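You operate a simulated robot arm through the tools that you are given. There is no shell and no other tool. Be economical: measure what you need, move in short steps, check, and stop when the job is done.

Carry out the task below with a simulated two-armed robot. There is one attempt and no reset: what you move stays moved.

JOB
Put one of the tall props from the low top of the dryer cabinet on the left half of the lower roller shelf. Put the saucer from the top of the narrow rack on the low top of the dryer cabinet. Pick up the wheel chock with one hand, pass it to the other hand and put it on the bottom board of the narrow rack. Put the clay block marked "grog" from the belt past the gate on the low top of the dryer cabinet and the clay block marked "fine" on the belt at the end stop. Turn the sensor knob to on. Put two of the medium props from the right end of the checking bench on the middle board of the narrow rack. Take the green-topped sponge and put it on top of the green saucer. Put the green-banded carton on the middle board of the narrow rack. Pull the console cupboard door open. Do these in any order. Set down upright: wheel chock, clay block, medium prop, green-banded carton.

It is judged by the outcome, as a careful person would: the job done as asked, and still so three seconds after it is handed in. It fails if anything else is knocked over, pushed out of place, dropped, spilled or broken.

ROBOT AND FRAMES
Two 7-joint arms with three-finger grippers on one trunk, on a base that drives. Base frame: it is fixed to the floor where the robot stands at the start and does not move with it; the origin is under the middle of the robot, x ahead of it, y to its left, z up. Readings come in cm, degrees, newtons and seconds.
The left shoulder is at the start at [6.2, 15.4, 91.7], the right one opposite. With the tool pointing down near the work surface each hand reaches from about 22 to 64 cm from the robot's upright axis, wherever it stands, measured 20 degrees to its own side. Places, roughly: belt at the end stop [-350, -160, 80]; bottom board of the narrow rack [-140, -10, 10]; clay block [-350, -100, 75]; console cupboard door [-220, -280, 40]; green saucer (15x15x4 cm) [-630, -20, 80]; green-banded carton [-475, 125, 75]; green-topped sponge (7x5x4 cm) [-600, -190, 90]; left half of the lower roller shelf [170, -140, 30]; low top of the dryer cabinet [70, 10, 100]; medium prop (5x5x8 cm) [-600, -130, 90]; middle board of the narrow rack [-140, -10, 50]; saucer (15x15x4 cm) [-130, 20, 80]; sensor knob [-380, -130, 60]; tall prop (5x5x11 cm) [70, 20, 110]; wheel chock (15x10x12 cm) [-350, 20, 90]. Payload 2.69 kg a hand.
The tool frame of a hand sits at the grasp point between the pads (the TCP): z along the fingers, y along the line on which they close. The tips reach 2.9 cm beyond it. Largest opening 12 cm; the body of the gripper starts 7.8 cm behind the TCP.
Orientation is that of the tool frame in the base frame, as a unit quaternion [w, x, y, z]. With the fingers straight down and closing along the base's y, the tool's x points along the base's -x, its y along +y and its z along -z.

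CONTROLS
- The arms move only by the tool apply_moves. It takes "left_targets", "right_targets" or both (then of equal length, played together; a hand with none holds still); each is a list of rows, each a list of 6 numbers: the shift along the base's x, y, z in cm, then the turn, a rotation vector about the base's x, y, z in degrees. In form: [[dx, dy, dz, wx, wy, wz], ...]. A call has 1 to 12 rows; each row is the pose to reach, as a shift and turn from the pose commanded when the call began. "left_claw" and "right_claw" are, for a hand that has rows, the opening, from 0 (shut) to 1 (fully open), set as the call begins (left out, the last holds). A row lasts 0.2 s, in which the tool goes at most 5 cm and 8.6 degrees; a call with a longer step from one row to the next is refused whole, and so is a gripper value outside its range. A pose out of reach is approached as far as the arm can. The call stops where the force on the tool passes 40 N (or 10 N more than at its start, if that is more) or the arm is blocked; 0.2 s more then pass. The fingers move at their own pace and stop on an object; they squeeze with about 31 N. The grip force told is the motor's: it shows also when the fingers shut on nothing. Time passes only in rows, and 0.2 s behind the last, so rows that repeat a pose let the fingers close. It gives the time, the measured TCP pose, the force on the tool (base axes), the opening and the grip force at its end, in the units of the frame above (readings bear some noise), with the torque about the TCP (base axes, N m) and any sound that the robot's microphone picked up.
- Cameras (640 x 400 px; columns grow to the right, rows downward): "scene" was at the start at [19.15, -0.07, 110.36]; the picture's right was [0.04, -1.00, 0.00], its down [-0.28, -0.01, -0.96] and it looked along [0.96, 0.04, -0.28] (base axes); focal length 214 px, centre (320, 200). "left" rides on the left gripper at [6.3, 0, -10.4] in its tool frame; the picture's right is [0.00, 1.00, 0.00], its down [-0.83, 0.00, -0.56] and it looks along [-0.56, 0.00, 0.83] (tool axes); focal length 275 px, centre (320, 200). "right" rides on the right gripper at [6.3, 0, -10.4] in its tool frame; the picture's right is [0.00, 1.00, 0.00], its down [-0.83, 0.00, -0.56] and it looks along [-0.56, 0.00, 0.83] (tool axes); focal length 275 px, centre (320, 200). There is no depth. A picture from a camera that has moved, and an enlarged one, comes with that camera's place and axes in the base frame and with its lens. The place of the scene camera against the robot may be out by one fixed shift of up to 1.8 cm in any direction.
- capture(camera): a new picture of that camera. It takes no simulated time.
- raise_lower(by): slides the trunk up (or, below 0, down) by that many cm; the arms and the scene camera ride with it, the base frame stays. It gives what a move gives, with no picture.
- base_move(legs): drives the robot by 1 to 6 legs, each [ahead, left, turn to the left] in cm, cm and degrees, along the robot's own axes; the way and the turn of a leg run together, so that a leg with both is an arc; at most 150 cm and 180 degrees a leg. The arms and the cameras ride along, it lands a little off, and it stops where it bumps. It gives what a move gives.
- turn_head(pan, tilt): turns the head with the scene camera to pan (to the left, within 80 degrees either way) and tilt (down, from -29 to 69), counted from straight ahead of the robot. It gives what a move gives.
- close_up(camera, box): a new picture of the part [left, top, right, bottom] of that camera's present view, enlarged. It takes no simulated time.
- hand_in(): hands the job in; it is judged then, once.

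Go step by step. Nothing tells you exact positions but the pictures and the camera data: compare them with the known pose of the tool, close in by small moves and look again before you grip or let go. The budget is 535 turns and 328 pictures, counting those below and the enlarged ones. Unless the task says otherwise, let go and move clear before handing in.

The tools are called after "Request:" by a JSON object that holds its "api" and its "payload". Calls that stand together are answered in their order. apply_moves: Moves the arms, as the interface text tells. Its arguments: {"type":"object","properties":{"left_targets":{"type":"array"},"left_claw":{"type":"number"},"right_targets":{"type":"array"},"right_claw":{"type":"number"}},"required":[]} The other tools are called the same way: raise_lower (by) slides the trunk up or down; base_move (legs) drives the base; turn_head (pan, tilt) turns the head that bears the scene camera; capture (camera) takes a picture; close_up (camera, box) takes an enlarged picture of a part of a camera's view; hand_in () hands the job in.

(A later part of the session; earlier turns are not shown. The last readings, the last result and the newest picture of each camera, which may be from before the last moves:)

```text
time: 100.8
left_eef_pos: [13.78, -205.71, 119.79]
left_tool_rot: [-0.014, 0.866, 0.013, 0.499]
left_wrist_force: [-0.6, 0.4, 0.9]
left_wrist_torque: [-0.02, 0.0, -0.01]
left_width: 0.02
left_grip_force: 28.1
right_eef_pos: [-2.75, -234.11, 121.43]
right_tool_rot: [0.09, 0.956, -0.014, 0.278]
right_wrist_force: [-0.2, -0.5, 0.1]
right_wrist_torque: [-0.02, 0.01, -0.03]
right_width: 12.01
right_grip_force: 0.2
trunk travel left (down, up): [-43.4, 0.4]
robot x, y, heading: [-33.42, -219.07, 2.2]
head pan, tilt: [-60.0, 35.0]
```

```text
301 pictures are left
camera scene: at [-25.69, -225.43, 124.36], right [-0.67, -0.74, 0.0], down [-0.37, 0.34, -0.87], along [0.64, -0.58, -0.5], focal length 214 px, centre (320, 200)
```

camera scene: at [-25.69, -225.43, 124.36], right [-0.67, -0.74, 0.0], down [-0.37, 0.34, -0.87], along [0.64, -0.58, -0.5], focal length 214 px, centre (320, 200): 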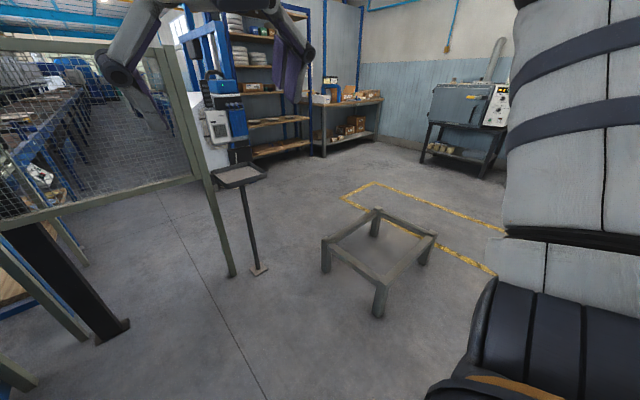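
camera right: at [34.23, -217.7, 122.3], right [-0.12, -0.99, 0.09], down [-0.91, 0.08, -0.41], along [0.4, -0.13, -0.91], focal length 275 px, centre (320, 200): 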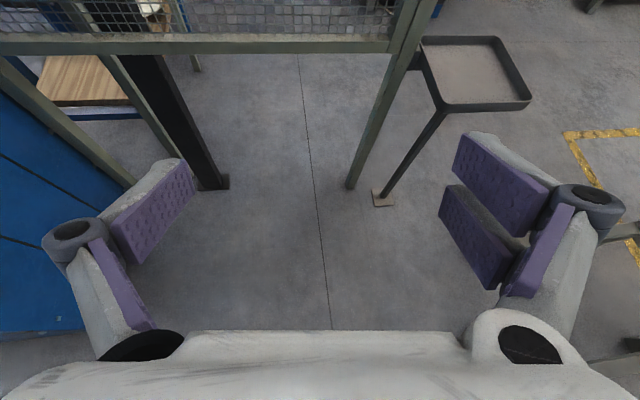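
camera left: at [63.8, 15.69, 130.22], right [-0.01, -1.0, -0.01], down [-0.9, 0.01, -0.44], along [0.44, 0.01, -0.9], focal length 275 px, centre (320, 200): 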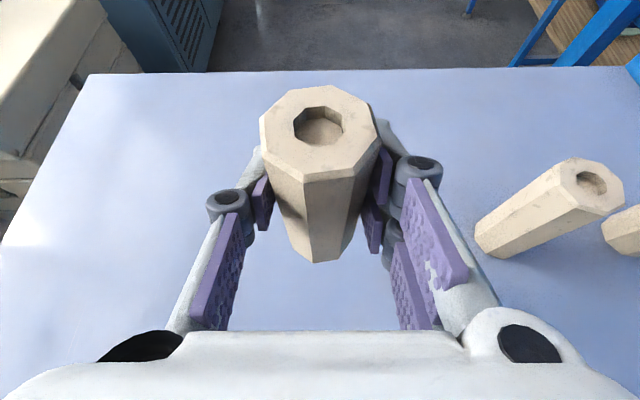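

The left hand is empty: the prop was lost during the drive. I look for it along the path.

Request:
{"api": "turn_head", "payload": {"pan": 60, "tilt": 40}}

Request:
{"api": "capture", "payload": {"camera": "scene"}}

Request:
{"api": "capture", "payload": {"camera": "left"}}

```text
time: 102.8
left_eef_pos: [13.71, -205.56, 119.81]
left_tool_rot: [-0.013, 0.866, 0.013, 0.499]
left_wrist_force: [-0.9, 1.3, 1.2]
left_wrist_torque: [-0.04, -0.01, 0.03]
left_width: 0.02
left_grip_force: 28.1
right_eef_pos: [-2.56, -234.08, 120.97]
right_tool_rot: [0.098, 0.956, -0.012, 0.275]
right_wrist_force: [-0.1, 0.7, -0.7]
right_wrist_torque: [-0.01, -0.01, 0.03]
right_width: 12.01
right_grip_force: 0.0
trunk travel left (down, up): [-43.4, 0.4]
robot x, y, heading: [-33.44, -218.86, 2.1]
head pan, tilt: [60.0, 40.0]
```

```text
300 pictures are left
camera scene: at [-24.41, -223.47, 124.11], right [-0.46, -0.89, 0.0], down [-0.46, 0.24, -0.85], along [0.76, -0.39, -0.52], focal length 214 px, centre (320, 200)
```

scene: 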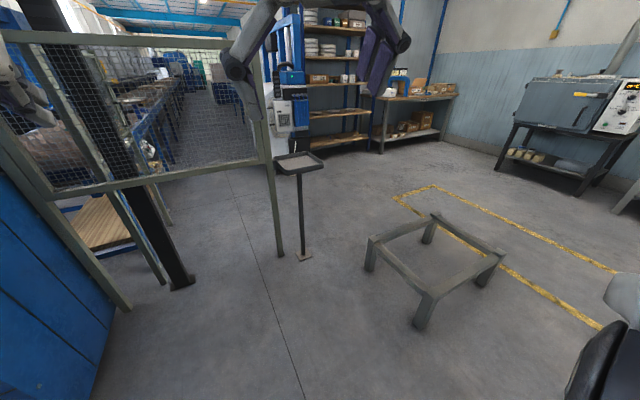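

```text
299 pictures are left
camera left: at [7.88, -205.94, 130.44], right [0.03, -1.0, -0.01], down [-0.9, -0.02, -0.44], along [0.44, 0.03, -0.9], focal length 275 px, centre (320, 200)
```

left: 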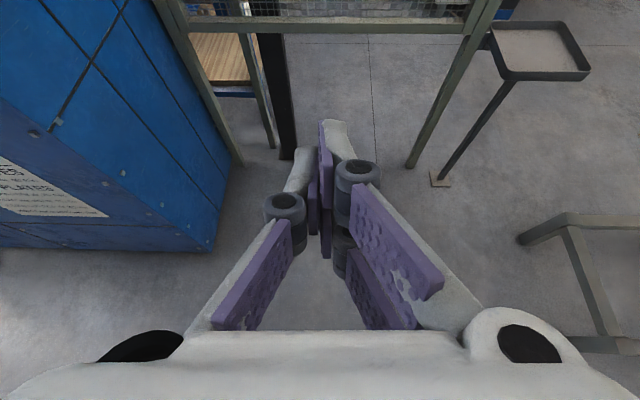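

The raised right arm is blocking the head, so I extend it again and then look left.

Request:
{"api": "apply_moves", "payload": {"right_targets": [[4, -1, -2, 0, -5, 0], [8, -2, -4, 0, -10, 0], [12, -3, -6, 0, -15, 0], [16, -4, -8, 0, -20, 0], [18, -5, -10, 0, -25, 0], [18, -6, -12, 0, -28, 0], [18, -6, -14, 0, -28, 0]]}}

Request:
{"api": "turn_head", "payload": {"pan": 65, "tilt": 35}}

Request:
{"api": "capture", "payload": {"camera": "scene"}}

```text
time: 104.4
left_eef_pos: [13.72, -205.61, 119.77]
left_tool_rot: [-0.013, 0.866, 0.013, 0.5]
left_wrist_force: [-0.2, 0.6, -0.4]
left_wrist_torque: [0.01, 0.02, -0.03]
left_width: 0.0
left_grip_force: 28.7
right_eef_pos: [15.12, -239.92, 107.19]
right_tool_rot: [0.091, 0.859, -0.032, 0.503]
right_wrist_force: [-0.2, -0.4, 0.4]
right_wrist_torque: [0.01, 0.0, -0.02]
right_width: 11.99
right_grip_force: 0.0
trunk travel left (down, up): [-43.4, 0.4]
robot x, y, heading: [-33.19, -218.69, 2.2]
head pan, tilt: [60.0, 40.0]
```

```text
time: 105.1
left_eef_pos: [13.7, -205.72, 119.8]
left_tool_rot: [-0.014, 0.865, 0.013, 0.501]
left_wrist_force: [-0.7, 0.0, 0.2]
left_wrist_torque: [-0.02, 0.01, 0.02]
left_width: 0.0
left_grip_force: 28.5
right_eef_pos: [15.07, -239.89, 107.25]
right_tool_rot: [0.091, 0.859, -0.032, 0.502]
right_wrist_force: [-0.6, -0.4, -0.1]
right_wrist_torque: [0.0, 0.05, 0.02]
right_width: 11.99
right_grip_force: 0.1
trunk travel left (down, up): [-43.4, 0.4]
robot x, y, heading: [-33.46, -218.88, 1.9]
head pan, tilt: [65.0, 35.0]
```

```text
298 pictures are left
camera scene: at [-28.94, -211.21, 123.58], right [0.92, -0.39, 0.0], down [-0.22, -0.53, -0.82], along [0.32, 0.75, -0.57], focal length 214 px, centre (320, 200)
```

scene: 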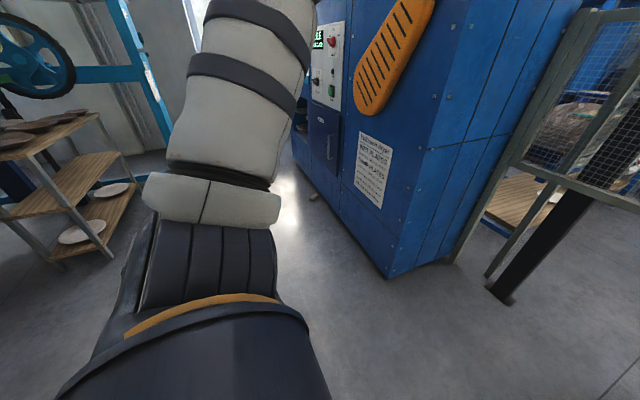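

Something lies on the floor in front of the dryer near (313, 196); I zoom in.

Request:
{"api": "close_up", "payload": {"camera": "scene", "box": [270, 150, 370, 240]}}

Request:
{"api": "close_up", "payload": {"camera": "scene", "box": [0, 0, 200, 280]}}

```text
4.44 times, centred on (320, 195) of scene
camera zoom: at [-28.94, -211.21, 123.58], right [0.92, -0.39, 0.0], down [-0.22, -0.53, -0.82], along [0.32, 0.75, -0.57], focal length 953 px, centre (320, 222)
```

zoom: 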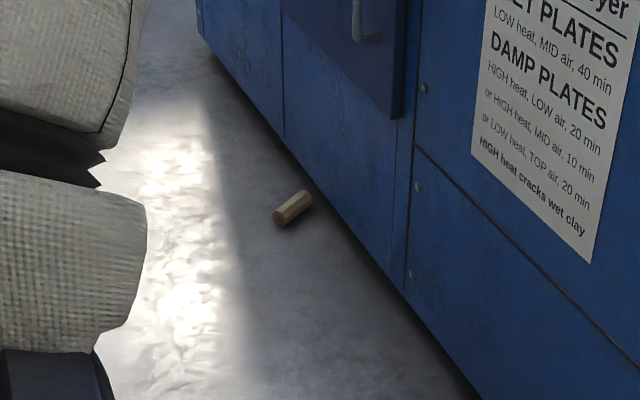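

```text
1.43 times, centred on (100, 140) of scene
camera zoom: at [-28.94, -211.21, 123.58], right [0.92, -0.39, 0.0], down [-0.22, -0.53, -0.82], along [0.32, 0.75, -0.57], focal length 306 px, centre (634, 286)
```

zoom: 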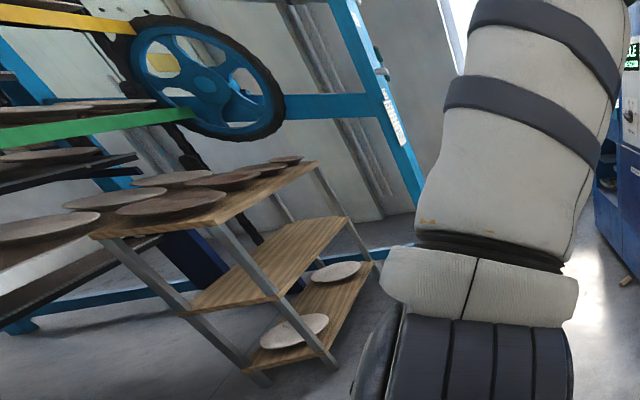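

The prop lies on the floor near (36, -44), apparently intact; the drive had drifted toward the dryer and it was brushed off. I go back to pick it up, with larger margins from now on.

Request:
{"api": "base_move", "payload": {"legs": [[0, 155, -2]]}}

Request:
{"api": "turn_head", "payload": {"pan": 20, "tilt": 50}}

Request:
{"api": "capture", "payload": {"camera": "scene"}}

```text
refused: 155 is not a number from -150 to 150
```

```text
time: 106.2
left_eef_pos: [13.74, -205.76, 119.8]
left_tool_rot: [-0.014, 0.865, 0.014, 0.501]
left_wrist_force: [-0.3, 0.5, 0.3]
left_wrist_torque: [-0.02, -0.01, 0.0]
left_width: 0.0
left_grip_force: 28.2
right_eef_pos: [15.02, -239.99, 107.28]
right_tool_rot: [0.091, 0.859, -0.032, 0.503]
right_wrist_force: [-0.1, 0.1, 0.2]
right_wrist_torque: [0.01, -0.02, 0.01]
right_width: 11.96
right_grip_force: 0.1
trunk travel left (down, up): [-43.4, 0.4]
robot x, y, heading: [-33.65, -219.11, 2.1]
head pan, tilt: [20.0, 50.0]
```

```text
295 pictures are left
camera scene: at [-25.24, -216.42, 121.42], right [0.38, -0.93, 0.0], down [-0.71, -0.29, -0.64], along [0.6, 0.24, -0.77], focal length 214 px, centre (320, 200)
```

scene: 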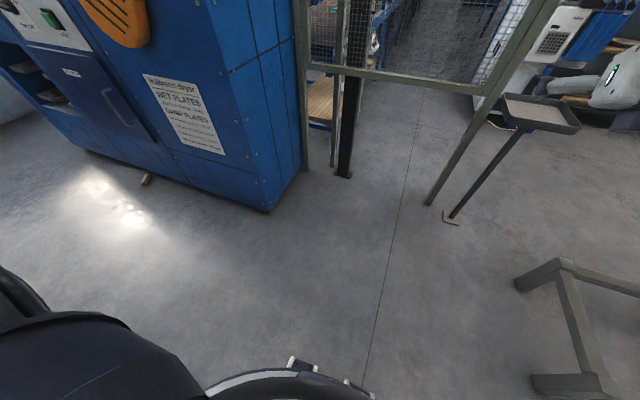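

Request:
{"api": "base_move", "payload": {"legs": [[0, 140, -2], [0, 22, 0]]}}

Request:
{"api": "capture", "payload": {"camera": "scene"}}

```text
time: 119.1
left_eef_pos: [10.39, -43.88, 119.78]
left_tool_rot: [-0.008, 0.866, 0.004, 0.501]
left_wrist_force: [0.0, 0.7, -0.1]
left_wrist_torque: [-0.04, 0.02, -0.03]
left_width: 0.01
left_grip_force: 28.1
right_eef_pos: [10.98, -78.2, 107.18]
right_tool_rot: [0.096, 0.859, -0.041, 0.502]
right_wrist_force: [-0.6, 0.3, 0.5]
right_wrist_torque: [-0.03, 0.03, -0.04]
right_width: 12.01
right_grip_force: 0.1
trunk travel left (down, up): [-43.4, 0.4]
robot x, y, heading: [-36.85, -56.05, 0.8]
head pan, tilt: [20.0, 50.0]
```

```text
294 pictures are left
camera scene: at [-28.75, -53.83, 121.41], right [0.36, -0.93, 0.0], down [-0.72, -0.27, -0.64], along [0.6, 0.23, -0.77], focal length 214 px, centre (320, 200)
```

scene: 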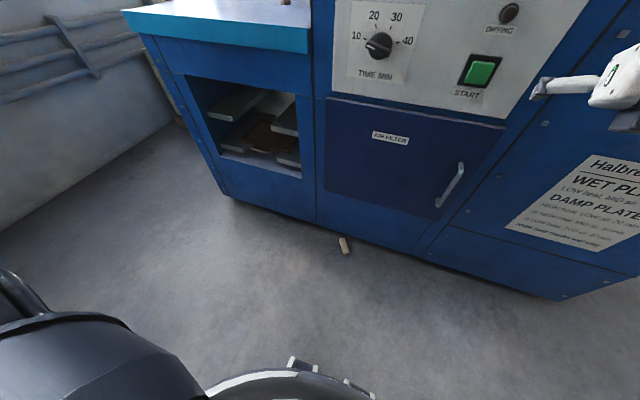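

The prop's centre is at about (35.3, -44.4) with its axis about 39 degrees off x. I lower the trunk here, in the open, before closing in.

Request:
{"api": "raise_lower", "payload": {"by": -43}}

Request:
{"api": "apply_moves", "payload": {"right_targets": [[-1, 0, -4, 0, 0, 0], [-2, 0, -8, 0, 5, 0], [-3, 0, -12, 0, 10, 0], [-4, 0, -16, 0, 15, 0], [-5, 0, -20, 0, 20, 0], [-6, 0, -24, 0, 25, 0], [-7, 1, -28, 0, 30, 0], [-8, 2, -32, 0, 30, 0], [-9, 3, -36, 0, 30, 0], [-9, 3, -40, 0, 30, 0]]}}

Request:
{"api": "capture", "payload": {"camera": "scene"}}

```text
refused: -43 is not a number from -40 to 40
```

```text
time: 121.3
left_eef_pos: [10.51, -43.91, 119.77]
left_tool_rot: [-0.009, 0.866, 0.005, 0.5]
left_wrist_force: [0.7, 0.8, -0.3]
left_wrist_torque: [0.02, -0.02, 0.02]
left_width: 0.0
left_grip_force: 28.7
right_eef_pos: [2.09, -75.4, 67.29]
right_tool_rot: [0.103, 0.959, -0.016, 0.262]
right_wrist_force: [-0.2, -0.4, -0.7]
right_wrist_torque: [0.02, 0.01, 0.02]
right_width: 11.99
right_grip_force: 0.1
trunk travel left (down, up): [-43.4, 0.4]
robot x, y, heading: [-36.77, -56.13, 1.0]
head pan, tilt: [20.0, 50.0]
```

```text
293 pictures are left
camera scene: at [-28.72, -53.89, 121.41], right [0.36, -0.93, 0.0], down [-0.72, -0.27, -0.64], along [0.6, 0.23, -0.77], focal length 214 px, centre (320, 200)
```

scene: 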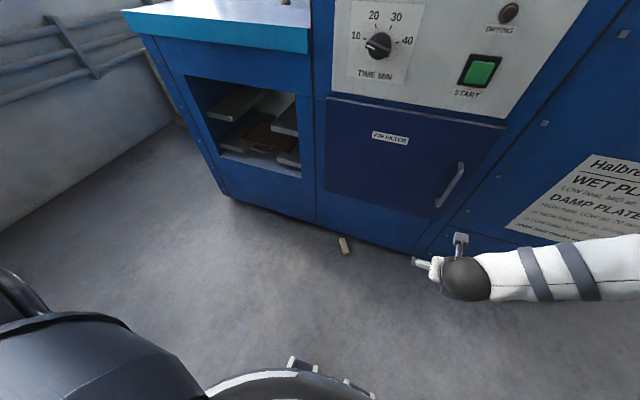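

Request:
{"api": "raise_lower", "payload": {"by": -38}}

Request:
{"api": "base_move", "payload": {"legs": [[0, 0, 29], [20, -8, 0]]}}

Request:
{"api": "turn_head", "payload": {"pan": -10, "tilt": 55}}

Request:
{"api": "capture", "payload": {"camera": "scene"}}

Request:
{"api": "capture", "payload": {"camera": "right"}}

```text
time: 125.0
left_eef_pos: [10.75, -43.74, 81.64]
left_tool_rot: [-0.008, 0.869, 0.009, 0.495]
left_wrist_force: [-0.1, 0.1, -0.4]
left_wrist_torque: [-0.01, -0.03, 0.02]
left_width: 0.01
left_grip_force: 29.0
right_eef_pos: [1.94, -75.22, 29.26]
right_tool_rot: [0.104, 0.959, -0.016, 0.262]
right_wrist_force: [-0.1, -0.1, 0.0]
right_wrist_torque: [-0.01, 0.0, -0.01]
right_width: 11.98
right_grip_force: 0.1
trunk travel left (down, up): [-5.4, 38.4]
robot x, y, heading: [-36.94, -56.15, 1.3]
head pan, tilt: [20.0, 50.0]
```

```text
time: 128.1
left_eef_pos: [19.33, -18.93, 81.24]
left_tool_rot: [-0.135, 0.841, 0.228, 0.472]
left_wrist_force: [0.1, -0.5, 0.6]
left_wrist_torque: [-0.03, 0.03, 0.0]
left_width: 0.0
left_grip_force: 28.2
right_eef_pos: [26.66, -50.96, 29.05]
right_tool_rot: [0.038, 0.933, 0.229, 0.275]
right_wrist_force: [0.0, -0.4, -0.3]
right_wrist_torque: [0.01, -0.01, 0.01]
right_width: 12.02
right_grip_force: 0.0
trunk travel left (down, up): [-5.4, 38.4]
robot x, y, heading: [-16.04, -53.12, 30.0]
head pan, tilt: [20.0, 50.0]
stopped in leg 2: the robot was blocked; the commanded pose is now the measured one
```

```text
time: 129.1
left_eef_pos: [19.48, -18.89, 81.27]
left_tool_rot: [-0.134, 0.84, 0.231, 0.472]
left_wrist_force: [0.8, -0.3, 0.0]
left_wrist_torque: [0.03, 0.01, -0.02]
left_width: 0.02
left_grip_force: 28.5
right_eef_pos: [26.43, -51.01, 29.04]
right_tool_rot: [0.037, 0.933, 0.229, 0.275]
right_wrist_force: [-0.2, -0.4, -0.8]
right_wrist_torque: [-0.04, -0.01, 0.0]
right_width: 12.0
right_grip_force: 0.1
trunk travel left (down, up): [-5.4, 38.4]
robot x, y, heading: [-16.04, -53.3, 30.0]
head pan, tilt: [-10.0, 55.0]
```

```text
292 pictures are left
camera scene: at [4.39, -37.36, 84.72], right [0.8, -0.6, 0.0], down [-0.18, -0.25, -0.95], along [0.57, 0.76, -0.31], focal length 214 px, centre (320, 200)
```

scene: 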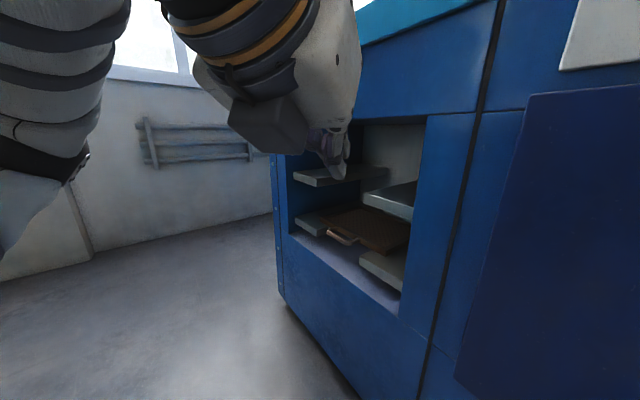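

```text
291 pictures are left
camera right: at [25.64, -48.73, 41.0], right [0.41, -0.89, 0.2], down [-0.91, -0.41, 0.06], along [0.03, -0.2, -0.98], focal length 275 px, centre (320, 200)
```

right: 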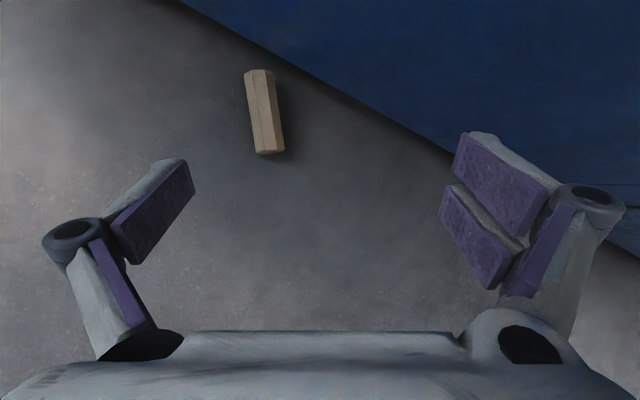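

The prop is in the right hand's view, near (34.7, -44.6). I align the hand with its axis and lower to a hover.

Request:
{"api": "apply_moves", "payload": {"right_targets": [[1, 1, -3, 2.4, 1.5, 3.6], [2, 2, -6, 4.7, 3.1, 7.2], [4, 3.5, -9, 7, 4.6, 10.8], [6, 5, -11, 9.4, 6.2, 14.4], [8.3, 6.4, -12, 9.4, 6.2, 14.4], [8.3, 6.4, -12, 9.4, 6.2, 14.4]]}}

Request:
{"api": "capture", "payload": {"camera": "right"}}

```text
time: 130.5
left_eef_pos: [19.66, -18.88, 81.2]
left_tool_rot: [-0.135, 0.841, 0.23, 0.471]
left_wrist_force: [-0.9, 0.2, 0.5]
left_wrist_torque: [-0.02, 0.01, 0.01]
left_width: 0.0
left_grip_force: 28.4
right_eef_pos: [35.0, -44.59, 16.57]
right_tool_rot: [-0.087, 0.911, 0.323, 0.241]
right_wrist_force: [-7.7, -4.0, -2.7]
right_wrist_torque: [0.13, 0.08, -0.45]
right_width: 12.04
right_grip_force: 0.1
trunk travel left (down, up): [-5.4, 38.4]
robot x, y, heading: [-16.0, -53.11, 30.1]
head pan, tilt: [-10.0, 55.0]
```

```text
290 pictures are left
camera right: at [35.13, -44.33, 28.81], right [0.63, -0.77, 0.0], down [-0.77, -0.63, 0.07], along [-0.05, -0.04, -1.0], focal length 275 px, centre (320, 200)
```

right: 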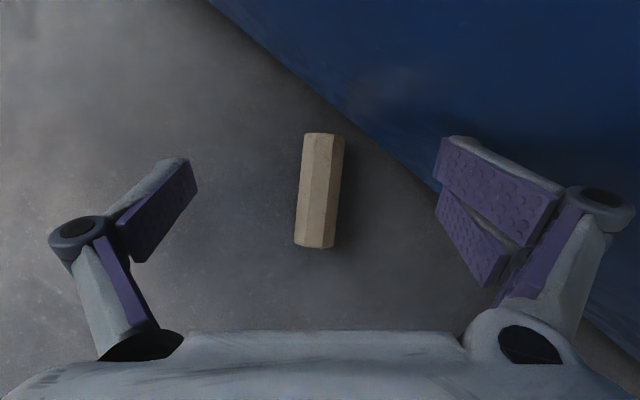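

The right finger is lightly touching the dryer front, so I narrow the opening, correct the yaw and go down.

Request:
{"api": "apply_moves", "payload": {"right_targets": [[-1.5, -0.5, 0, 0, 0, -2], [-1, -0.4, 0, 0, 0, -5], [-1, -0.4, 0, 0, 0, -5]], "right_claw": 0.62}}

Request:
{"api": "apply_moves", "payload": {"right_targets": [[0.2, 0, -3, 0, 0, 0], [0.4, 0.2, -6, 0, 0, 0], [0.4, 0.2, -9, 0, 0, 0], [0.4, 0.2, -11, 0, 0, 0], [0.4, 0.2, -11, 0, 0, 0]]}}

Request:
{"api": "capture", "payload": {"camera": "right"}}

```text
time: 131.3
left_eef_pos: [19.71, -18.81, 81.23]
left_tool_rot: [-0.136, 0.841, 0.23, 0.471]
left_wrist_force: [0.2, 0.8, 0.4]
left_wrist_torque: [-0.03, -0.05, 0.01]
left_width: 0.02
left_grip_force: 28.2
right_eef_pos: [33.96, -44.89, 16.78]
right_tool_rot: [-0.076, 0.924, 0.282, 0.246]
right_wrist_force: [-0.9, -0.4, 0.5]
right_wrist_torque: [-0.04, -0.02, -0.02]
right_width: 7.45
right_grip_force: 0.1
trunk travel left (down, up): [-5.4, 38.4]
robot x, y, heading: [-15.98, -53.25, 30.0]
head pan, tilt: [-10.0, 55.0]
```

```text
time: 132.5
left_eef_pos: [19.68, -18.76, 81.31]
left_tool_rot: [-0.136, 0.841, 0.23, 0.471]
left_wrist_force: [-0.4, -0.1, 0.7]
left_wrist_torque: [0.01, -0.02, 0.0]
left_width: 0.0
left_grip_force: 28.5
right_eef_pos: [34.38, -44.66, 6.04]
right_tool_rot: [-0.077, 0.924, 0.283, 0.247]
right_wrist_force: [-0.6, -0.2, -0.4]
right_wrist_torque: [-0.02, 0.0, 0.01]
right_width: 7.46
right_grip_force: 0.1
trunk travel left (down, up): [-5.4, 38.4]
robot x, y, heading: [-15.89, -53.19, 30.1]
head pan, tilt: [-10.0, 55.0]
```

```text
289 pictures are left
camera right: at [34.54, -44.51, 18.29], right [0.56, -0.83, 0.0], down [-0.82, -0.56, 0.07], along [-0.06, -0.04, -1.0], focal length 275 px, centre (320, 200)
```

right: 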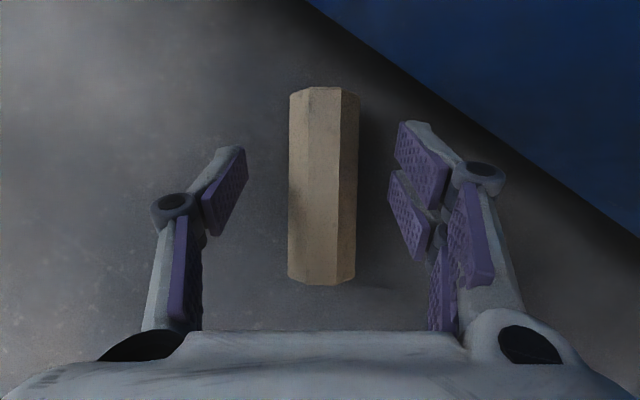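

The prop is aligned between the fingers. I lower the last bit, grip and lift.

Request:
{"api": "apply_moves", "payload": {"right_targets": [[0, 0, -1.3, 0, 0, 0], [0, 0, -2.5, 0, 0, 0], [0, 0, -2.5, 0, 0, 0]]}}

Request:
{"api": "apply_moves", "payload": {"right_targets": [[0, 0, 0, 0, 0, 0], [0, 0, 0, 0, 0, 0], [0, 0, 0, 0, 0, 0], [-1, 0, 4, 0, 0, 0], [-2, 0, 8, 0, 0, 0], [-3, -1, 12, 0, 0, 0]], "right_claw": 0}}

Request:
{"api": "capture", "payload": {"camera": "right"}}

```text
time: 133.3
left_eef_pos: [19.63, -18.78, 81.22]
left_tool_rot: [-0.136, 0.841, 0.23, 0.47]
left_wrist_force: [0.0, 0.0, 0.3]
left_wrist_torque: [0.0, 0.01, -0.02]
left_width: 0.0
left_grip_force: 28.5
right_eef_pos: [34.51, -44.8, 3.43]
right_tool_rot: [-0.076, 0.924, 0.282, 0.247]
right_wrist_force: [-0.1, -0.1, -0.4]
right_wrist_torque: [0.06, 0.01, 0.0]
right_width: 7.42
right_grip_force: 0.0
trunk travel left (down, up): [-5.4, 38.4]
robot x, y, heading: [-16.02, -53.03, 29.9]
head pan, tilt: [-10.0, 55.0]
```

```text
time: 134.7
left_eef_pos: [19.61, -18.84, 81.17]
left_tool_rot: [-0.136, 0.841, 0.229, 0.47]
left_wrist_force: [-0.3, 0.6, 0.4]
left_wrist_torque: [0.0, 0.02, -0.02]
left_width: 0.0
left_grip_force: 29.2
right_eef_pos: [31.5, -45.9, 15.56]
right_tool_rot: [-0.076, 0.924, 0.283, 0.246]
right_wrist_force: [0.1, -0.2, -2.2]
right_wrist_torque: [0.02, -0.02, -0.02]
right_width: 3.82
right_grip_force: 30.3
trunk travel left (down, up): [-5.4, 38.4]
robot x, y, heading: [-15.91, -52.78, 30.0]
head pan, tilt: [-10.0, 55.0]
```

```text
288 pictures are left
camera right: at [31.55, -45.72, 27.74], right [0.56, -0.83, 0.0], down [-0.82, -0.56, 0.07], along [-0.06, -0.04, -1.0], focal length 275 px, centre (320, 200)
```

right: 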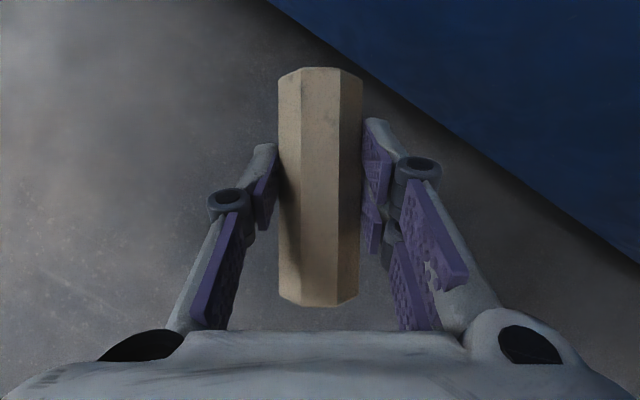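

The prop is in the right hand again. I raise it, back off, square up and slide south with generous clearance.

Request:
{"api": "apply_moves", "payload": {"right_targets": [[-3, -2, 4, 0, 0, 0], [-5, -3, 8, 0, 0, 0], [-6, -4, 12.5, 0, 0, 0], [-7, -4, 17, 0, 0, 0], [-7, -4, 21.5, 0, 0, 0], [-7, -4, 26, 0, 0, 0], [-7, -4, 30.5, 0, 0, 0], [-7, -4, 35, 0, 0, 0], [-7, -4, 39.5, 0, 0, 0]]}}

Request:
{"api": "base_move", "payload": {"legs": [[-25, 0, 0], [0, 0, -30]]}}

```text
refused: row 1 steps farther than a row can; nothing moved
```

```text
time: 138.1
left_eef_pos: [10.28, -54.81, 81.18]
left_tool_rot: [-0.005, 0.871, -0.002, 0.491]
left_wrist_force: [0.4, 0.1, -0.5]
left_wrist_torque: [0.01, 0.0, 0.03]
left_width: 0.0
left_grip_force: 29.0
right_eef_pos: [6.52, -83.96, 15.47]
right_tool_rot: [-0.008, 0.966, 0.027, 0.258]
right_wrist_force: [-0.2, 0.1, -2.1]
right_wrist_torque: [-0.02, -0.06, -0.01]
right_width: 3.84
right_grip_force: 31.1
trunk travel left (down, up): [-5.4, 38.4]
robot x, y, heading: [-37.72, -65.76, -0.9]
head pan, tilt: [-10.0, 55.0]
```

Request:
{"api": "apply_moves", "payload": {"right_targets": [[0, 0, 4.5, 0, 0, 0], [0, 0, 9, 0, 0, 0], [0, 0, 13.5, 0, 0, 0], [0, 0, 18, 0, 0, 0], [0, 0, 22.5, 0, 0, 0], [0, 0, 27, 0, 0, 0], [0, 0, 31.5, 0, 0, 0], [0, 0, 36, 0, 0, 0], [0, 0, 40, 0, 0, 0]]}}

Request:
{"api": "base_move", "payload": {"legs": [[0, -130, 0.9]]}}

Request:
{"api": "turn_head", "payload": {"pan": -40, "tilt": 35}}

Request:
{"api": "capture", "payload": {"camera": "scene"}}

```text
time: 140.1
left_eef_pos: [10.39, -54.68, 80.97]
left_tool_rot: [-0.007, 0.874, 0.0, 0.486]
left_wrist_force: [0.2, 0.5, 0.3]
left_wrist_torque: [-0.02, 0.0, 0.0]
left_width: 0.01
left_grip_force: 28.3
right_eef_pos: [6.69, -83.98, 55.69]
right_tool_rot: [-0.008, 0.966, 0.027, 0.257]
right_wrist_force: [-0.5, 1.0, -2.8]
right_wrist_torque: [0.05, -0.02, -0.02]
right_width: 3.83
right_grip_force: 31.4
right hand out of reach, approached as far as the arm can: row 7
trunk travel left (down, up): [-5.4, 38.4]
robot x, y, heading: [-38.06, -65.87, -0.7]
head pan, tilt: [-10.0, 55.0]
```

```text
time: 150.3
left_eef_pos: [12.04, -182.22, 80.88]
left_tool_rot: [-0.023, 0.873, 0.028, 0.486]
left_wrist_force: [0.6, 0.7, -0.3]
left_wrist_torque: [0.04, -0.02, -0.01]
left_width: 0.0
left_grip_force: 28.5
right_eef_pos: [10.28, -211.57, 55.66]
right_tool_rot: [-0.016, 0.964, 0.059, 0.258]
right_wrist_force: [0.2, 0.9, -1.4]
right_wrist_torque: [-0.02, 0.01, 0.0]
right_width: 3.87
right_grip_force: 31.1
trunk travel left (down, up): [-5.4, 38.4]
robot x, y, heading: [-35.46, -196.36, 2.9]
head pan, tilt: [-10.0, 55.0]
```

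```text
time: 151.2
left_eef_pos: [11.93, -182.2, 81.01]
left_tool_rot: [-0.024, 0.873, 0.029, 0.486]
left_wrist_force: [0.2, 0.2, -0.2]
left_wrist_torque: [0.01, -0.01, 0.02]
left_width: 0.02
left_grip_force: 28.9
right_eef_pos: [10.3, -211.67, 55.64]
right_tool_rot: [-0.016, 0.964, 0.059, 0.258]
right_wrist_force: [0.5, 0.1, -2.9]
right_wrist_torque: [-0.03, 0.01, 0.04]
right_width: 3.82
right_grip_force: 31.3
trunk travel left (down, up): [-5.4, 38.4]
robot x, y, heading: [-35.9, -196.34, 3.2]
head pan, tilt: [-40.0, 35.0]
```

```text
287 pictures are left
camera scene: at [-10.96, -201.26, 81.92], right [-0.6, -0.8, 0.0], down [-0.46, 0.35, -0.82], along [0.65, -0.49, -0.57], focal length 214 px, centre (320, 200)
```

scene: 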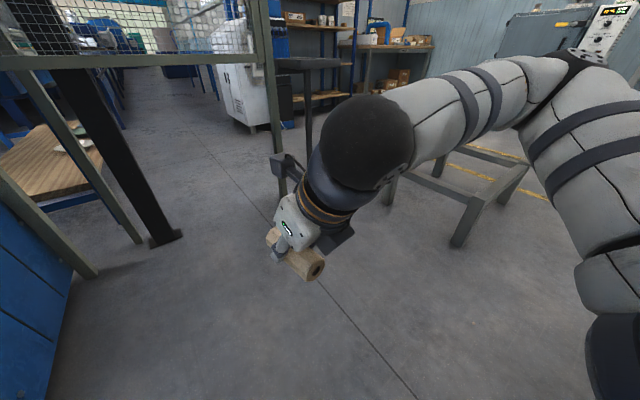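

The prop is still held. I continue south past the guard rail.

Request:
{"api": "base_move", "payload": {"legs": [[0, -100, -5], [0, -110, -2]]}}

Request:
{"api": "turn_head", "payload": {"pan": 20, "tilt": 25}}

Request:
{"api": "capture", "payload": {"camera": "scene"}}

```text
time: 167.8
left_eef_pos: [11.2, -401.07, 80.95]
left_tool_rot: [0.007, 0.873, -0.027, 0.486]
left_wrist_force: [0.2, -0.4, 0.1]
left_wrist_torque: [0.02, -0.01, -0.05]
left_width: 0.0
left_grip_force: 28.6
right_eef_pos: [5.69, -430.2, 55.7]
right_tool_rot: [0.0, 0.966, -0.003, 0.258]
right_wrist_force: [0.4, -0.2, -2.2]
right_wrist_torque: [0.01, 0.0, 0.0]
right_width: 3.84
right_grip_force: 31.2
trunk travel left (down, up): [-5.4, 38.4]
robot x, y, heading: [-38.0, -409.46, -4.5]
head pan, tilt: [-40.0, 35.0]
```

```text
time: 169.1
left_eef_pos: [11.1, -400.96, 81.06]
left_tool_rot: [0.009, 0.874, -0.025, 0.486]
left_wrist_force: [0.4, -0.1, 0.2]
left_wrist_torque: [-0.03, -0.01, -0.01]
left_width: 0.01
left_grip_force: 28.6
right_eef_pos: [5.73, -430.08, 55.65]
right_tool_rot: [0.0, 0.966, -0.003, 0.257]
right_wrist_force: [-0.2, 0.2, -2.2]
right_wrist_torque: [0.02, 0.01, 0.01]
right_width: 3.83
right_grip_force: 31.2
trunk travel left (down, up): [-5.4, 38.4]
robot x, y, heading: [-37.8, -409.13, -4.1]
head pan, tilt: [20.0, 25.0]
```

```text
286 pictures are left
camera scene: at [-11.13, -411.31, 83.1], right [-0.04, -1.0, 0.0], down [-0.46, 0.02, -0.89], along [0.89, -0.03, -0.46], focal length 214 px, centre (320, 200)
```

scene: 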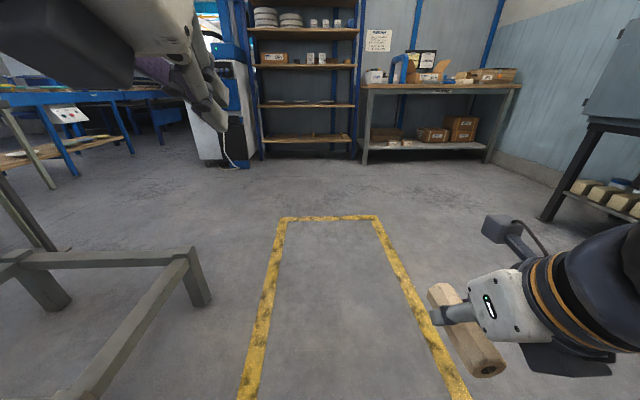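

I lower the left hand out of the camera's way and drive east, then turn to face the roller shelf.

Request:
{"api": "apply_moves", "payload": {"left_targets": [[0, 2, -4, 0, 0, 0], [0, 3, -8, 0, 0, 0], [0, 4, -12, 0, 0, 0], [0, 4, -16, 0, 0, 0], [0, 4, -20, 0, 0, 0], [0, 4, -24, 0, 0, 0]], "left_claw": 1}}

Request:
{"api": "base_move", "payload": {"legs": [[0, 0, 4], [140, 0, 0], [50, 0, 0], [0, 0, 90]]}}

Request:
{"api": "turn_head", "payload": {"pan": 0, "tilt": 20}}

Request:
{"api": "capture", "payload": {"camera": "scene"}}

```text
time: 170.5
left_eef_pos: [15.26, -399.02, 57.29]
left_tool_rot: [0.008, 0.873, -0.028, 0.487]
left_wrist_force: [0.0, 0.3, 0.4]
left_wrist_torque: [0.05, -0.01, -0.01]
left_width: 11.98
left_grip_force: 0.0
left hand out of reach, approached as far as the arm can: row 3, 4, 5, 6
right_eef_pos: [5.59, -430.11, 55.69]
right_tool_rot: [0.0, 0.967, -0.003, 0.257]
right_wrist_force: [1.7, -0.9, -2.3]
right_wrist_torque: [-0.02, -0.06, 0.02]
right_width: 3.85
right_grip_force: 30.7
trunk travel left (down, up): [-5.4, 38.4]
robot x, y, heading: [-37.24, -409.34, -4.3]
head pan, tilt: [20.0, 25.0]
```

```text
time: 184.3
left_eef_pos: [135.28, -359.23, 57.17]
left_tool_rot: [-0.355, 0.606, 0.629, 0.332]
left_wrist_force: [-0.1, -1.0, 0.0]
left_wrist_torque: [-0.04, 0.0, 0.02]
left_width: 12.0
left_grip_force: 0.1
right_eef_pos: [167.27, -365.37, 55.75]
right_tool_rot: [-0.191, 0.65, 0.715, 0.173]
right_wrist_force: [0.1, 0.4, -2.3]
right_wrist_torque: [0.01, 0.02, 0.03]
right_width: 3.82
right_grip_force: 30.9
trunk travel left (down, up): [-5.4, 38.4]
robot x, y, heading: [150.82, -410.81, 91.4]
head pan, tilt: [20.0, 25.0]
```

```text
time: 185.1
left_eef_pos: [135.33, -359.17, 57.19]
left_tool_rot: [-0.355, 0.606, 0.629, 0.332]
left_wrist_force: [-0.5, -0.5, 0.6]
left_wrist_torque: [-0.01, 0.0, -0.01]
left_width: 12.01
left_grip_force: 0.0
right_eef_pos: [167.12, -365.46, 55.71]
right_tool_rot: [-0.191, 0.65, 0.715, 0.172]
right_wrist_force: [-0.2, 0.4, -2.4]
right_wrist_torque: [-0.01, 0.01, -0.02]
right_width: 3.84
right_grip_force: 31.0
trunk travel left (down, up): [-5.4, 38.4]
robot x, y, heading: [150.79, -410.54, 91.2]
head pan, tilt: [0.0, 20.0]
```

```text
285 pictures are left
camera scene: at [150.28, -384.59, 84.3], right [1.0, 0.03, 0.0], down [0.01, -0.34, -0.94], along [-0.02, 0.94, -0.34], focal length 214 px, centre (320, 200)
```

scene: 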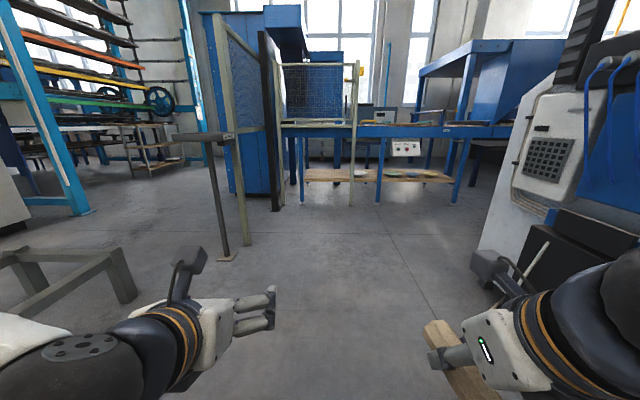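

I see the roller table with its lower wooden shelf straight ahead; I zoom in on it.

Request:
{"api": "close_up", "payload": {"camera": "scene", "box": [260, 100, 480, 220]}}

```text
2.91 times, centred on (370, 160) of scene
camera zoom: at [150.28, -384.59, 84.3], right [1.0, 0.03, 0.0], down [0.01, -0.34, -0.94], along [-0.02, 0.94, -0.34], focal length 624 px, centre (174, 316)
```

zoom: 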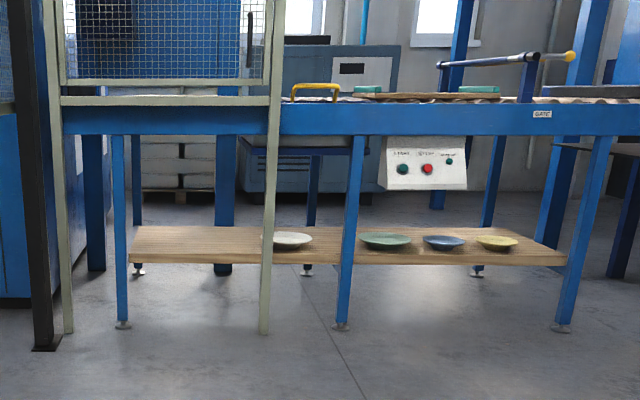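

The shelf spans x≈126–293 with its middle leg at ≈210; its top is near z=29 and its front near y=-162, and a white saucer stands at (189, -147). I'll put the prop at about (160, -150). Driving closer.

Request:
{"api": "base_move", "payload": {"legs": [[0, -7, -1.4], [135, 0, 0]]}}

Request:
{"api": "turn_head", "payload": {"pan": 0, "tilt": 30}}

Request:
{"api": "capture", "payload": {"camera": "scene"}}

```text
time: 192.6
left_eef_pos: [139.4, -226.05, 57.26]
left_tool_rot: [-0.358, 0.602, 0.633, 0.33]
left_wrist_force: [-0.8, 1.0, 0.5]
left_wrist_torque: [0.04, 0.02, 0.02]
left_width: 12.01
left_grip_force: 0.2
right_eef_pos: [171.29, -231.97, 55.68]
right_tool_rot: [-0.191, 0.647, 0.718, 0.172]
right_wrist_force: [-0.1, -0.1, -2.8]
right_wrist_torque: [0.0, 0.01, 0.01]
right_width: 3.82
right_grip_force: 31.0
trunk travel left (down, up): [-5.4, 38.4]
robot x, y, heading: [155.26, -277.4, 92.0]
head pan, tilt: [0.0, 20.0]
```

```text
time: 193.3
left_eef_pos: [139.3, -226.0, 57.28]
left_tool_rot: [-0.358, 0.603, 0.632, 0.33]
left_wrist_force: [0.5, -0.8, -0.5]
left_wrist_torque: [0.02, 0.02, 0.01]
left_width: 11.99
left_grip_force: 0.0
right_eef_pos: [171.35, -231.87, 55.65]
right_tool_rot: [-0.192, 0.647, 0.718, 0.172]
right_wrist_force: [-0.3, 0.3, -1.7]
right_wrist_torque: [-0.01, 0.01, 0.03]
right_width: 3.83
right_grip_force: 31.6
trunk travel left (down, up): [-5.4, 38.4]
robot x, y, heading: [154.95, -277.01, 92.1]
head pan, tilt: [0.0, 30.0]
```

```text
283 pictures are left
camera scene: at [154.64, -251.57, 82.7], right [1.0, 0.03, 0.0], down [0.02, -0.5, -0.87], along [-0.03, 0.87, -0.5], focal length 214 px, centre (320, 200)
```

scene: 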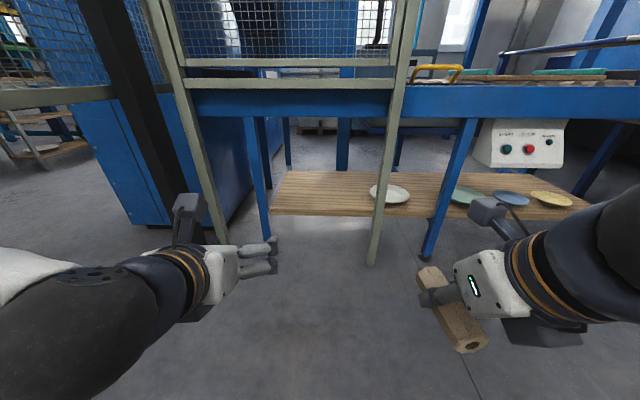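

I lower both hands so they pass well under the table beam, and drive in to reach distance.

Request:
{"api": "apply_moves", "payload": {"left_targets": [[0, -3, -3, 0, 0, 0], [0, -6, -6, 0, 0, 0], [0, -9, -9, 0, 0, 0], [0, -12, -12, 0, 0, 0]], "right_targets": [[-2, 0, -4, 0, 0, 0], [-4, 0, -8, 0, 0, 0], [-6, 0, -12, 0, 0, 0], [-8, 0, -15, 0, 0, 0]]}}

Request:
{"api": "base_move", "payload": {"legs": [[62, 0, -2]]}}

Request:
{"api": "capture", "payload": {"camera": "scene"}}

Request:
{"api": "capture", "payload": {"camera": "right"}}

```text
time: 194.3
left_eef_pos: [142.86, -234.58, 40.63]
left_tool_rot: [-0.357, 0.602, 0.633, 0.331]
left_wrist_force: [0.0, -0.2, -0.6]
left_wrist_torque: [0.05, 0.03, -0.01]
left_width: 12.01
left_grip_force: 0.0
left hand out of reach, approached as far as the arm can: row 1, 2, 3, 4
right_eef_pos: [163.15, -231.87, 40.61]
right_tool_rot: [-0.192, 0.646, 0.718, 0.172]
right_wrist_force: [-0.3, -0.7, -2.4]
right_wrist_torque: [0.03, 0.04, 0.03]
right_width: 3.86
right_grip_force: 30.9
trunk travel left (down, up): [-5.4, 38.4]
robot x, y, heading: [155.06, -277.29, 92.0]
head pan, tilt: [0.0, 30.0]
```

```text
time: 197.7
left_eef_pos: [143.75, -173.28, 40.77]
left_tool_rot: [-0.352, 0.615, 0.619, 0.339]
left_wrist_force: [-0.5, 0.0, 0.6]
left_wrist_torque: [-0.03, -0.02, 0.01]
left_width: 11.99
left_grip_force: 0.1
right_eef_pos: [164.11, -172.06, 40.32]
right_tool_rot: [-0.184, 0.658, 0.71, 0.171]
right_wrist_force: [0.1, -0.1, -1.6]
right_wrist_torque: [0.02, 0.0, 0.03]
right_width: 3.87
right_grip_force: 30.8
trunk travel left (down, up): [-5.4, 38.4]
robot x, y, heading: [154.48, -216.12, 89.5]
head pan, tilt: [0.0, 30.0]
stopped in leg 1: the robot was blocked; the commanded pose is now the measured one
```

```text
282 pictures are left
camera scene: at [154.78, -190.79, 82.77], right [1.0, -0.01, 0.0], down [0.0, -0.5, -0.87], along [0.01, 0.87, -0.5], focal length 214 px, centre (320, 200)
```

scene: 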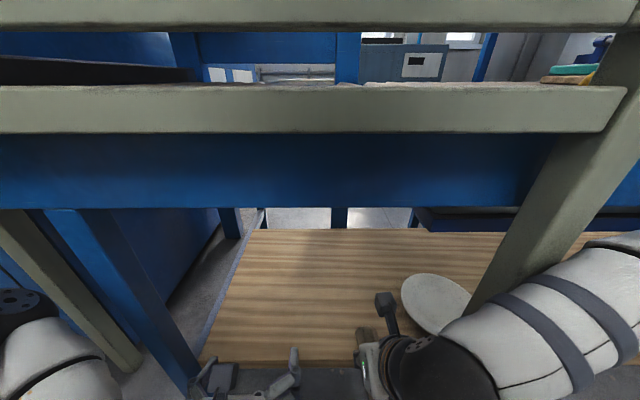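

```text
281 pictures are left
camera right: at [163.83, -171.6, 52.55], right [1.0, 0.08, 0.0], down [0.08, -0.99, 0.08], along [0.01, -0.08, -1.0], focal length 275 px, centre (320, 200)
```

right: 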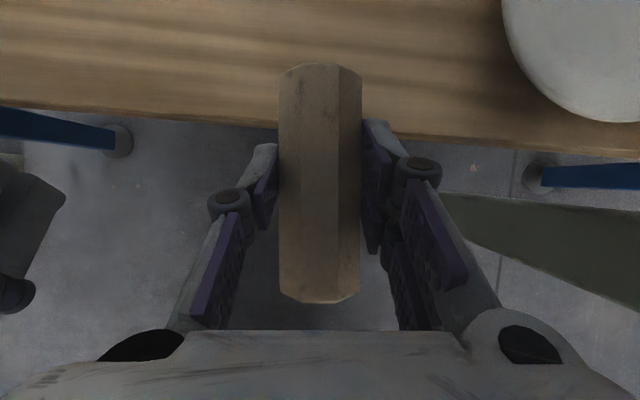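

The right forearm seems to touch the fence post. I back off slightly and reach in with a straighter arm, moving the hand left.

Request:
{"api": "base_move", "payload": {"legs": [[-4, 4, 0]]}}

Request:
{"api": "apply_moves", "payload": {"right_targets": [[-4, 0, 0, 0, 0, 0], [-7, 3, 0, 0, 0, 0], [-8, 7, 0, 0, 0, 0], [-8, 11, 0, 0, 0, 0], [-8, 14, 0, 0, 0, 0], [-8, 14, 0, 0, 0, 0]]}}

Request:
{"api": "capture", "payload": {"camera": "scene"}}

Request:
{"api": "capture", "payload": {"camera": "right"}}

```text
time: 198.7
left_eef_pos: [139.73, -177.35, 40.5]
left_tool_rot: [-0.351, 0.615, 0.62, 0.338]
left_wrist_force: [0.1, -0.4, -0.2]
left_wrist_torque: [0.0, 0.0, -0.01]
left_width: 12.0
left_grip_force: 0.1
right_eef_pos: [160.02, -176.15, 40.25]
right_tool_rot: [-0.184, 0.657, 0.711, 0.169]
right_wrist_force: [-0.8, 1.1, -2.4]
right_wrist_torque: [-0.01, 0.02, 0.0]
right_width: 3.85
right_grip_force: 31.8
trunk travel left (down, up): [-5.4, 38.4]
robot x, y, heading: [150.18, -220.25, 89.7]
head pan, tilt: [0.0, 30.0]
```

```text
time: 200.1
left_eef_pos: [139.57, -177.98, 40.95]
left_tool_rot: [-0.353, 0.612, 0.62, 0.341]
left_wrist_force: [-0.2, 0.0, 0.3]
left_wrist_torque: [0.01, 0.0, -0.01]
left_width: 11.99
left_grip_force: 0.0
right_eef_pos: [151.51, -163.19, 40.06]
right_tool_rot: [-0.181, 0.655, 0.715, 0.168]
right_wrist_force: [0.3, 0.2, -2.6]
right_wrist_torque: [-0.02, 0.02, 0.01]
right_width: 3.86
right_grip_force: 30.8
trunk travel left (down, up): [-5.4, 38.4]
robot x, y, heading: [150.41, -220.84, 89.9]
head pan, tilt: [0.0, 30.0]
```

```text
280 pictures are left
camera scene: at [150.5, -195.78, 82.97], right [1.0, -0.01, 0.0], down [0.0, -0.49, -0.87], along [0.01, 0.87, -0.49], focal length 214 px, centre (320, 200)
```

scene: 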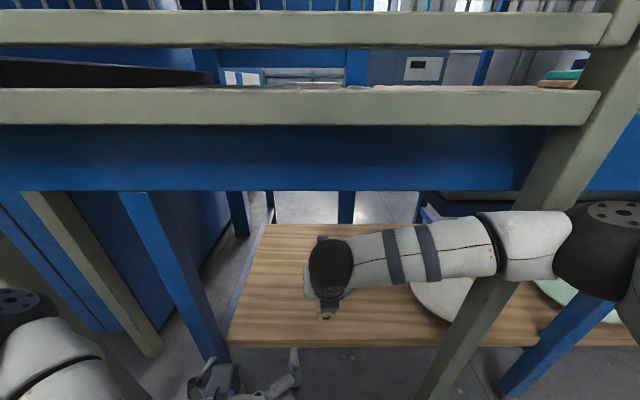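

```text
279 pictures are left
camera right: at [151.22, -162.63, 52.24], right [1.0, 0.09, 0.0], down [0.09, -0.99, 0.09], along [0.01, -0.09, -1.0], focal length 275 px, centre (320, 200)
```

right: 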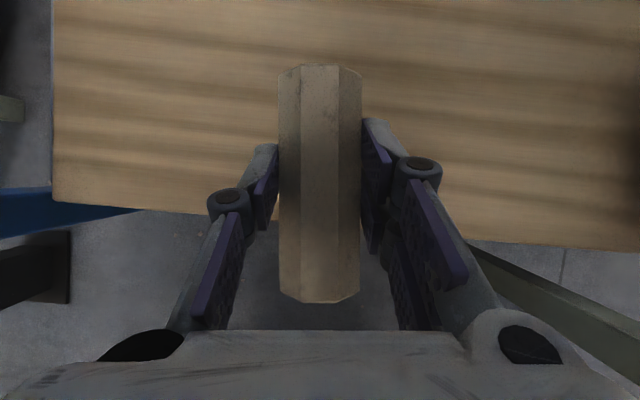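

The prop needs only about 5 cm more to be fully over the board. I edge in.

Request:
{"api": "apply_moves", "payload": {"right_targets": [[-1, 2, 0, 0, 0, 0], [-2, 4, 0, 0, 0, 0], [-3, 6, 0, 0, 0, 0], [-3, 6, 0, 0, 0, 0]]}}

```text
time: 201.1
left_eef_pos: [139.78, -177.55, 40.75]
left_tool_rot: [-0.353, 0.614, 0.62, 0.339]
left_wrist_force: [-0.5, -0.3, 0.2]
left_wrist_torque: [0.04, -0.05, -0.06]
left_width: 12.0
left_grip_force: 0.0
right_eef_pos: [148.64, -156.36, 40.27]
right_tool_rot: [-0.185, 0.656, 0.711, 0.171]
right_wrist_force: [-2.1, 0.1, -3.2]
right_wrist_torque: [0.07, -0.18, -0.1]
right_width: 3.86
right_grip_force: 31.6
trunk travel left (down, up): [-5.4, 38.4]
robot x, y, heading: [150.51, -220.41, 89.8]
head pan, tilt: [0.0, 30.0]
```

The prop is fully over the board. I lower it with small steps.

Request:
{"api": "apply_moves", "payload": {"right_targets": [[0, 0, -2, 0, 0, 0], [0, 0, -4, 0, 0, 0], [0, 0, -5.5, 0, 0, 0], [0, 0, -6.5, 0, 0, 0], [0, 0, -7, 0, 0, 0]]}}

Request:
{"api": "capture", "payload": {"camera": "scene"}}

```text
time: 202.3
left_eef_pos: [139.75, -177.29, 40.61]
left_tool_rot: [-0.351, 0.615, 0.62, 0.338]
left_wrist_force: [-0.8, -0.2, 0.1]
left_wrist_torque: [0.01, 0.01, 0.03]
left_width: 12.01
left_grip_force: 0.1
right_eef_pos: [148.93, -156.07, 33.27]
right_tool_rot: [-0.184, 0.657, 0.711, 0.17]
right_wrist_force: [0.3, 0.0, -1.4]
right_wrist_torque: [-0.01, 0.0, 0.0]
right_width: 3.84
right_grip_force: 30.8
trunk travel left (down, up): [-5.4, 38.4]
robot x, y, heading: [150.55, -220.42, 89.6]
head pan, tilt: [0.0, 30.0]
```

```text
278 pictures are left
camera scene: at [150.82, -194.66, 82.7], right [1.0, -0.01, 0.0], down [0.0, -0.5, -0.87], along [0.0, 0.87, -0.5], focal length 214 px, centre (320, 200)
```

scene: 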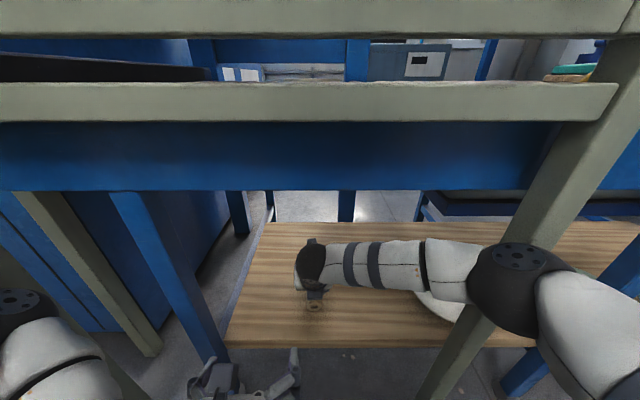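

Not yet touching; I continue down gently until contact.

Request:
{"api": "apply_moves", "payload": {"right_targets": [[0, 0, -0.5, 0, 0, 0], [0, 0, -1, 0, 0, 0], [0, 0, -1.3, 0, 0, 0]]}}

```text
time: 203.1
left_eef_pos: [139.84, -177.2, 40.53]
left_tool_rot: [-0.351, 0.615, 0.62, 0.338]
left_wrist_force: [-0.4, 0.7, 0.2]
left_wrist_torque: [0.04, 0.02, -0.02]
left_width: 12.02
left_grip_force: 0.0
right_eef_pos: [149.07, -156.04, 32.04]
right_tool_rot: [-0.183, 0.657, 0.711, 0.169]
right_wrist_force: [0.7, -0.4, -2.2]
right_wrist_torque: [0.0, -0.01, -0.02]
right_width: 3.85
right_grip_force: 30.6
trunk travel left (down, up): [-5.4, 38.4]
robot x, y, heading: [150.42, -220.66, 89.6]
head pan, tilt: [0.0, 30.0]
```

Request:
{"api": "apply_moves", "payload": {"right_targets": [[0, 0, -0.5, 0, 0, 0], [0, 0, -1, 0, 0, 0], [0, 0, -1.5, 0, 0, 0]]}}

Request:
{"api": "capture", "payload": {"camera": "right"}}

```text
time: 203.8
left_eef_pos: [139.83, -177.39, 40.72]
left_tool_rot: [-0.351, 0.615, 0.62, 0.337]
left_wrist_force: [0.0, 0.3, 0.5]
left_wrist_torque: [0.01, -0.01, 0.02]
left_width: 12.02
left_grip_force: 0.0
right_eef_pos: [148.84, -155.77, 31.56]
right_tool_rot: [-0.188, 0.656, 0.71, 0.172]
right_wrist_force: [3.4, -5.9, 21.2]
right_wrist_torque: [-0.44, -0.59, -0.18]
right_width: 3.83
right_grip_force: 30.6
trunk travel left (down, up): [-5.4, 38.4]
robot x, y, heading: [151.0, -220.33, 89.6]
head pan, tilt: [0.0, 30.0]
stopped in row 3 (right hand): the force on the tool passed its limit at 47 N (the readings are from after the stop); the commanded pose is now the measured one
```

```text
277 pictures are left
camera right: at [148.74, -155.32, 43.73], right [1.0, 0.08, 0.0], down [0.08, -0.99, 0.07], along [0.01, -0.07, -1.0], focal length 275 px, centre (320, 200)
```

right: 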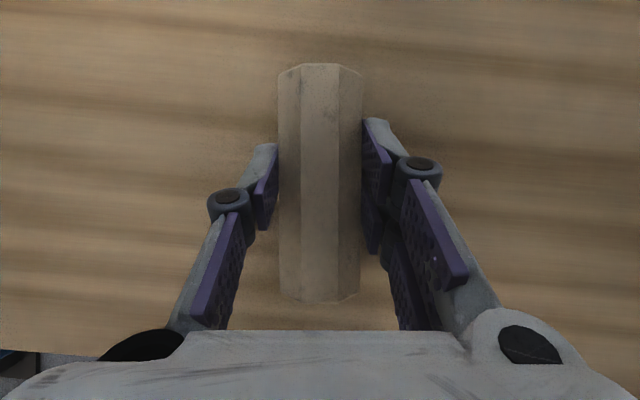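

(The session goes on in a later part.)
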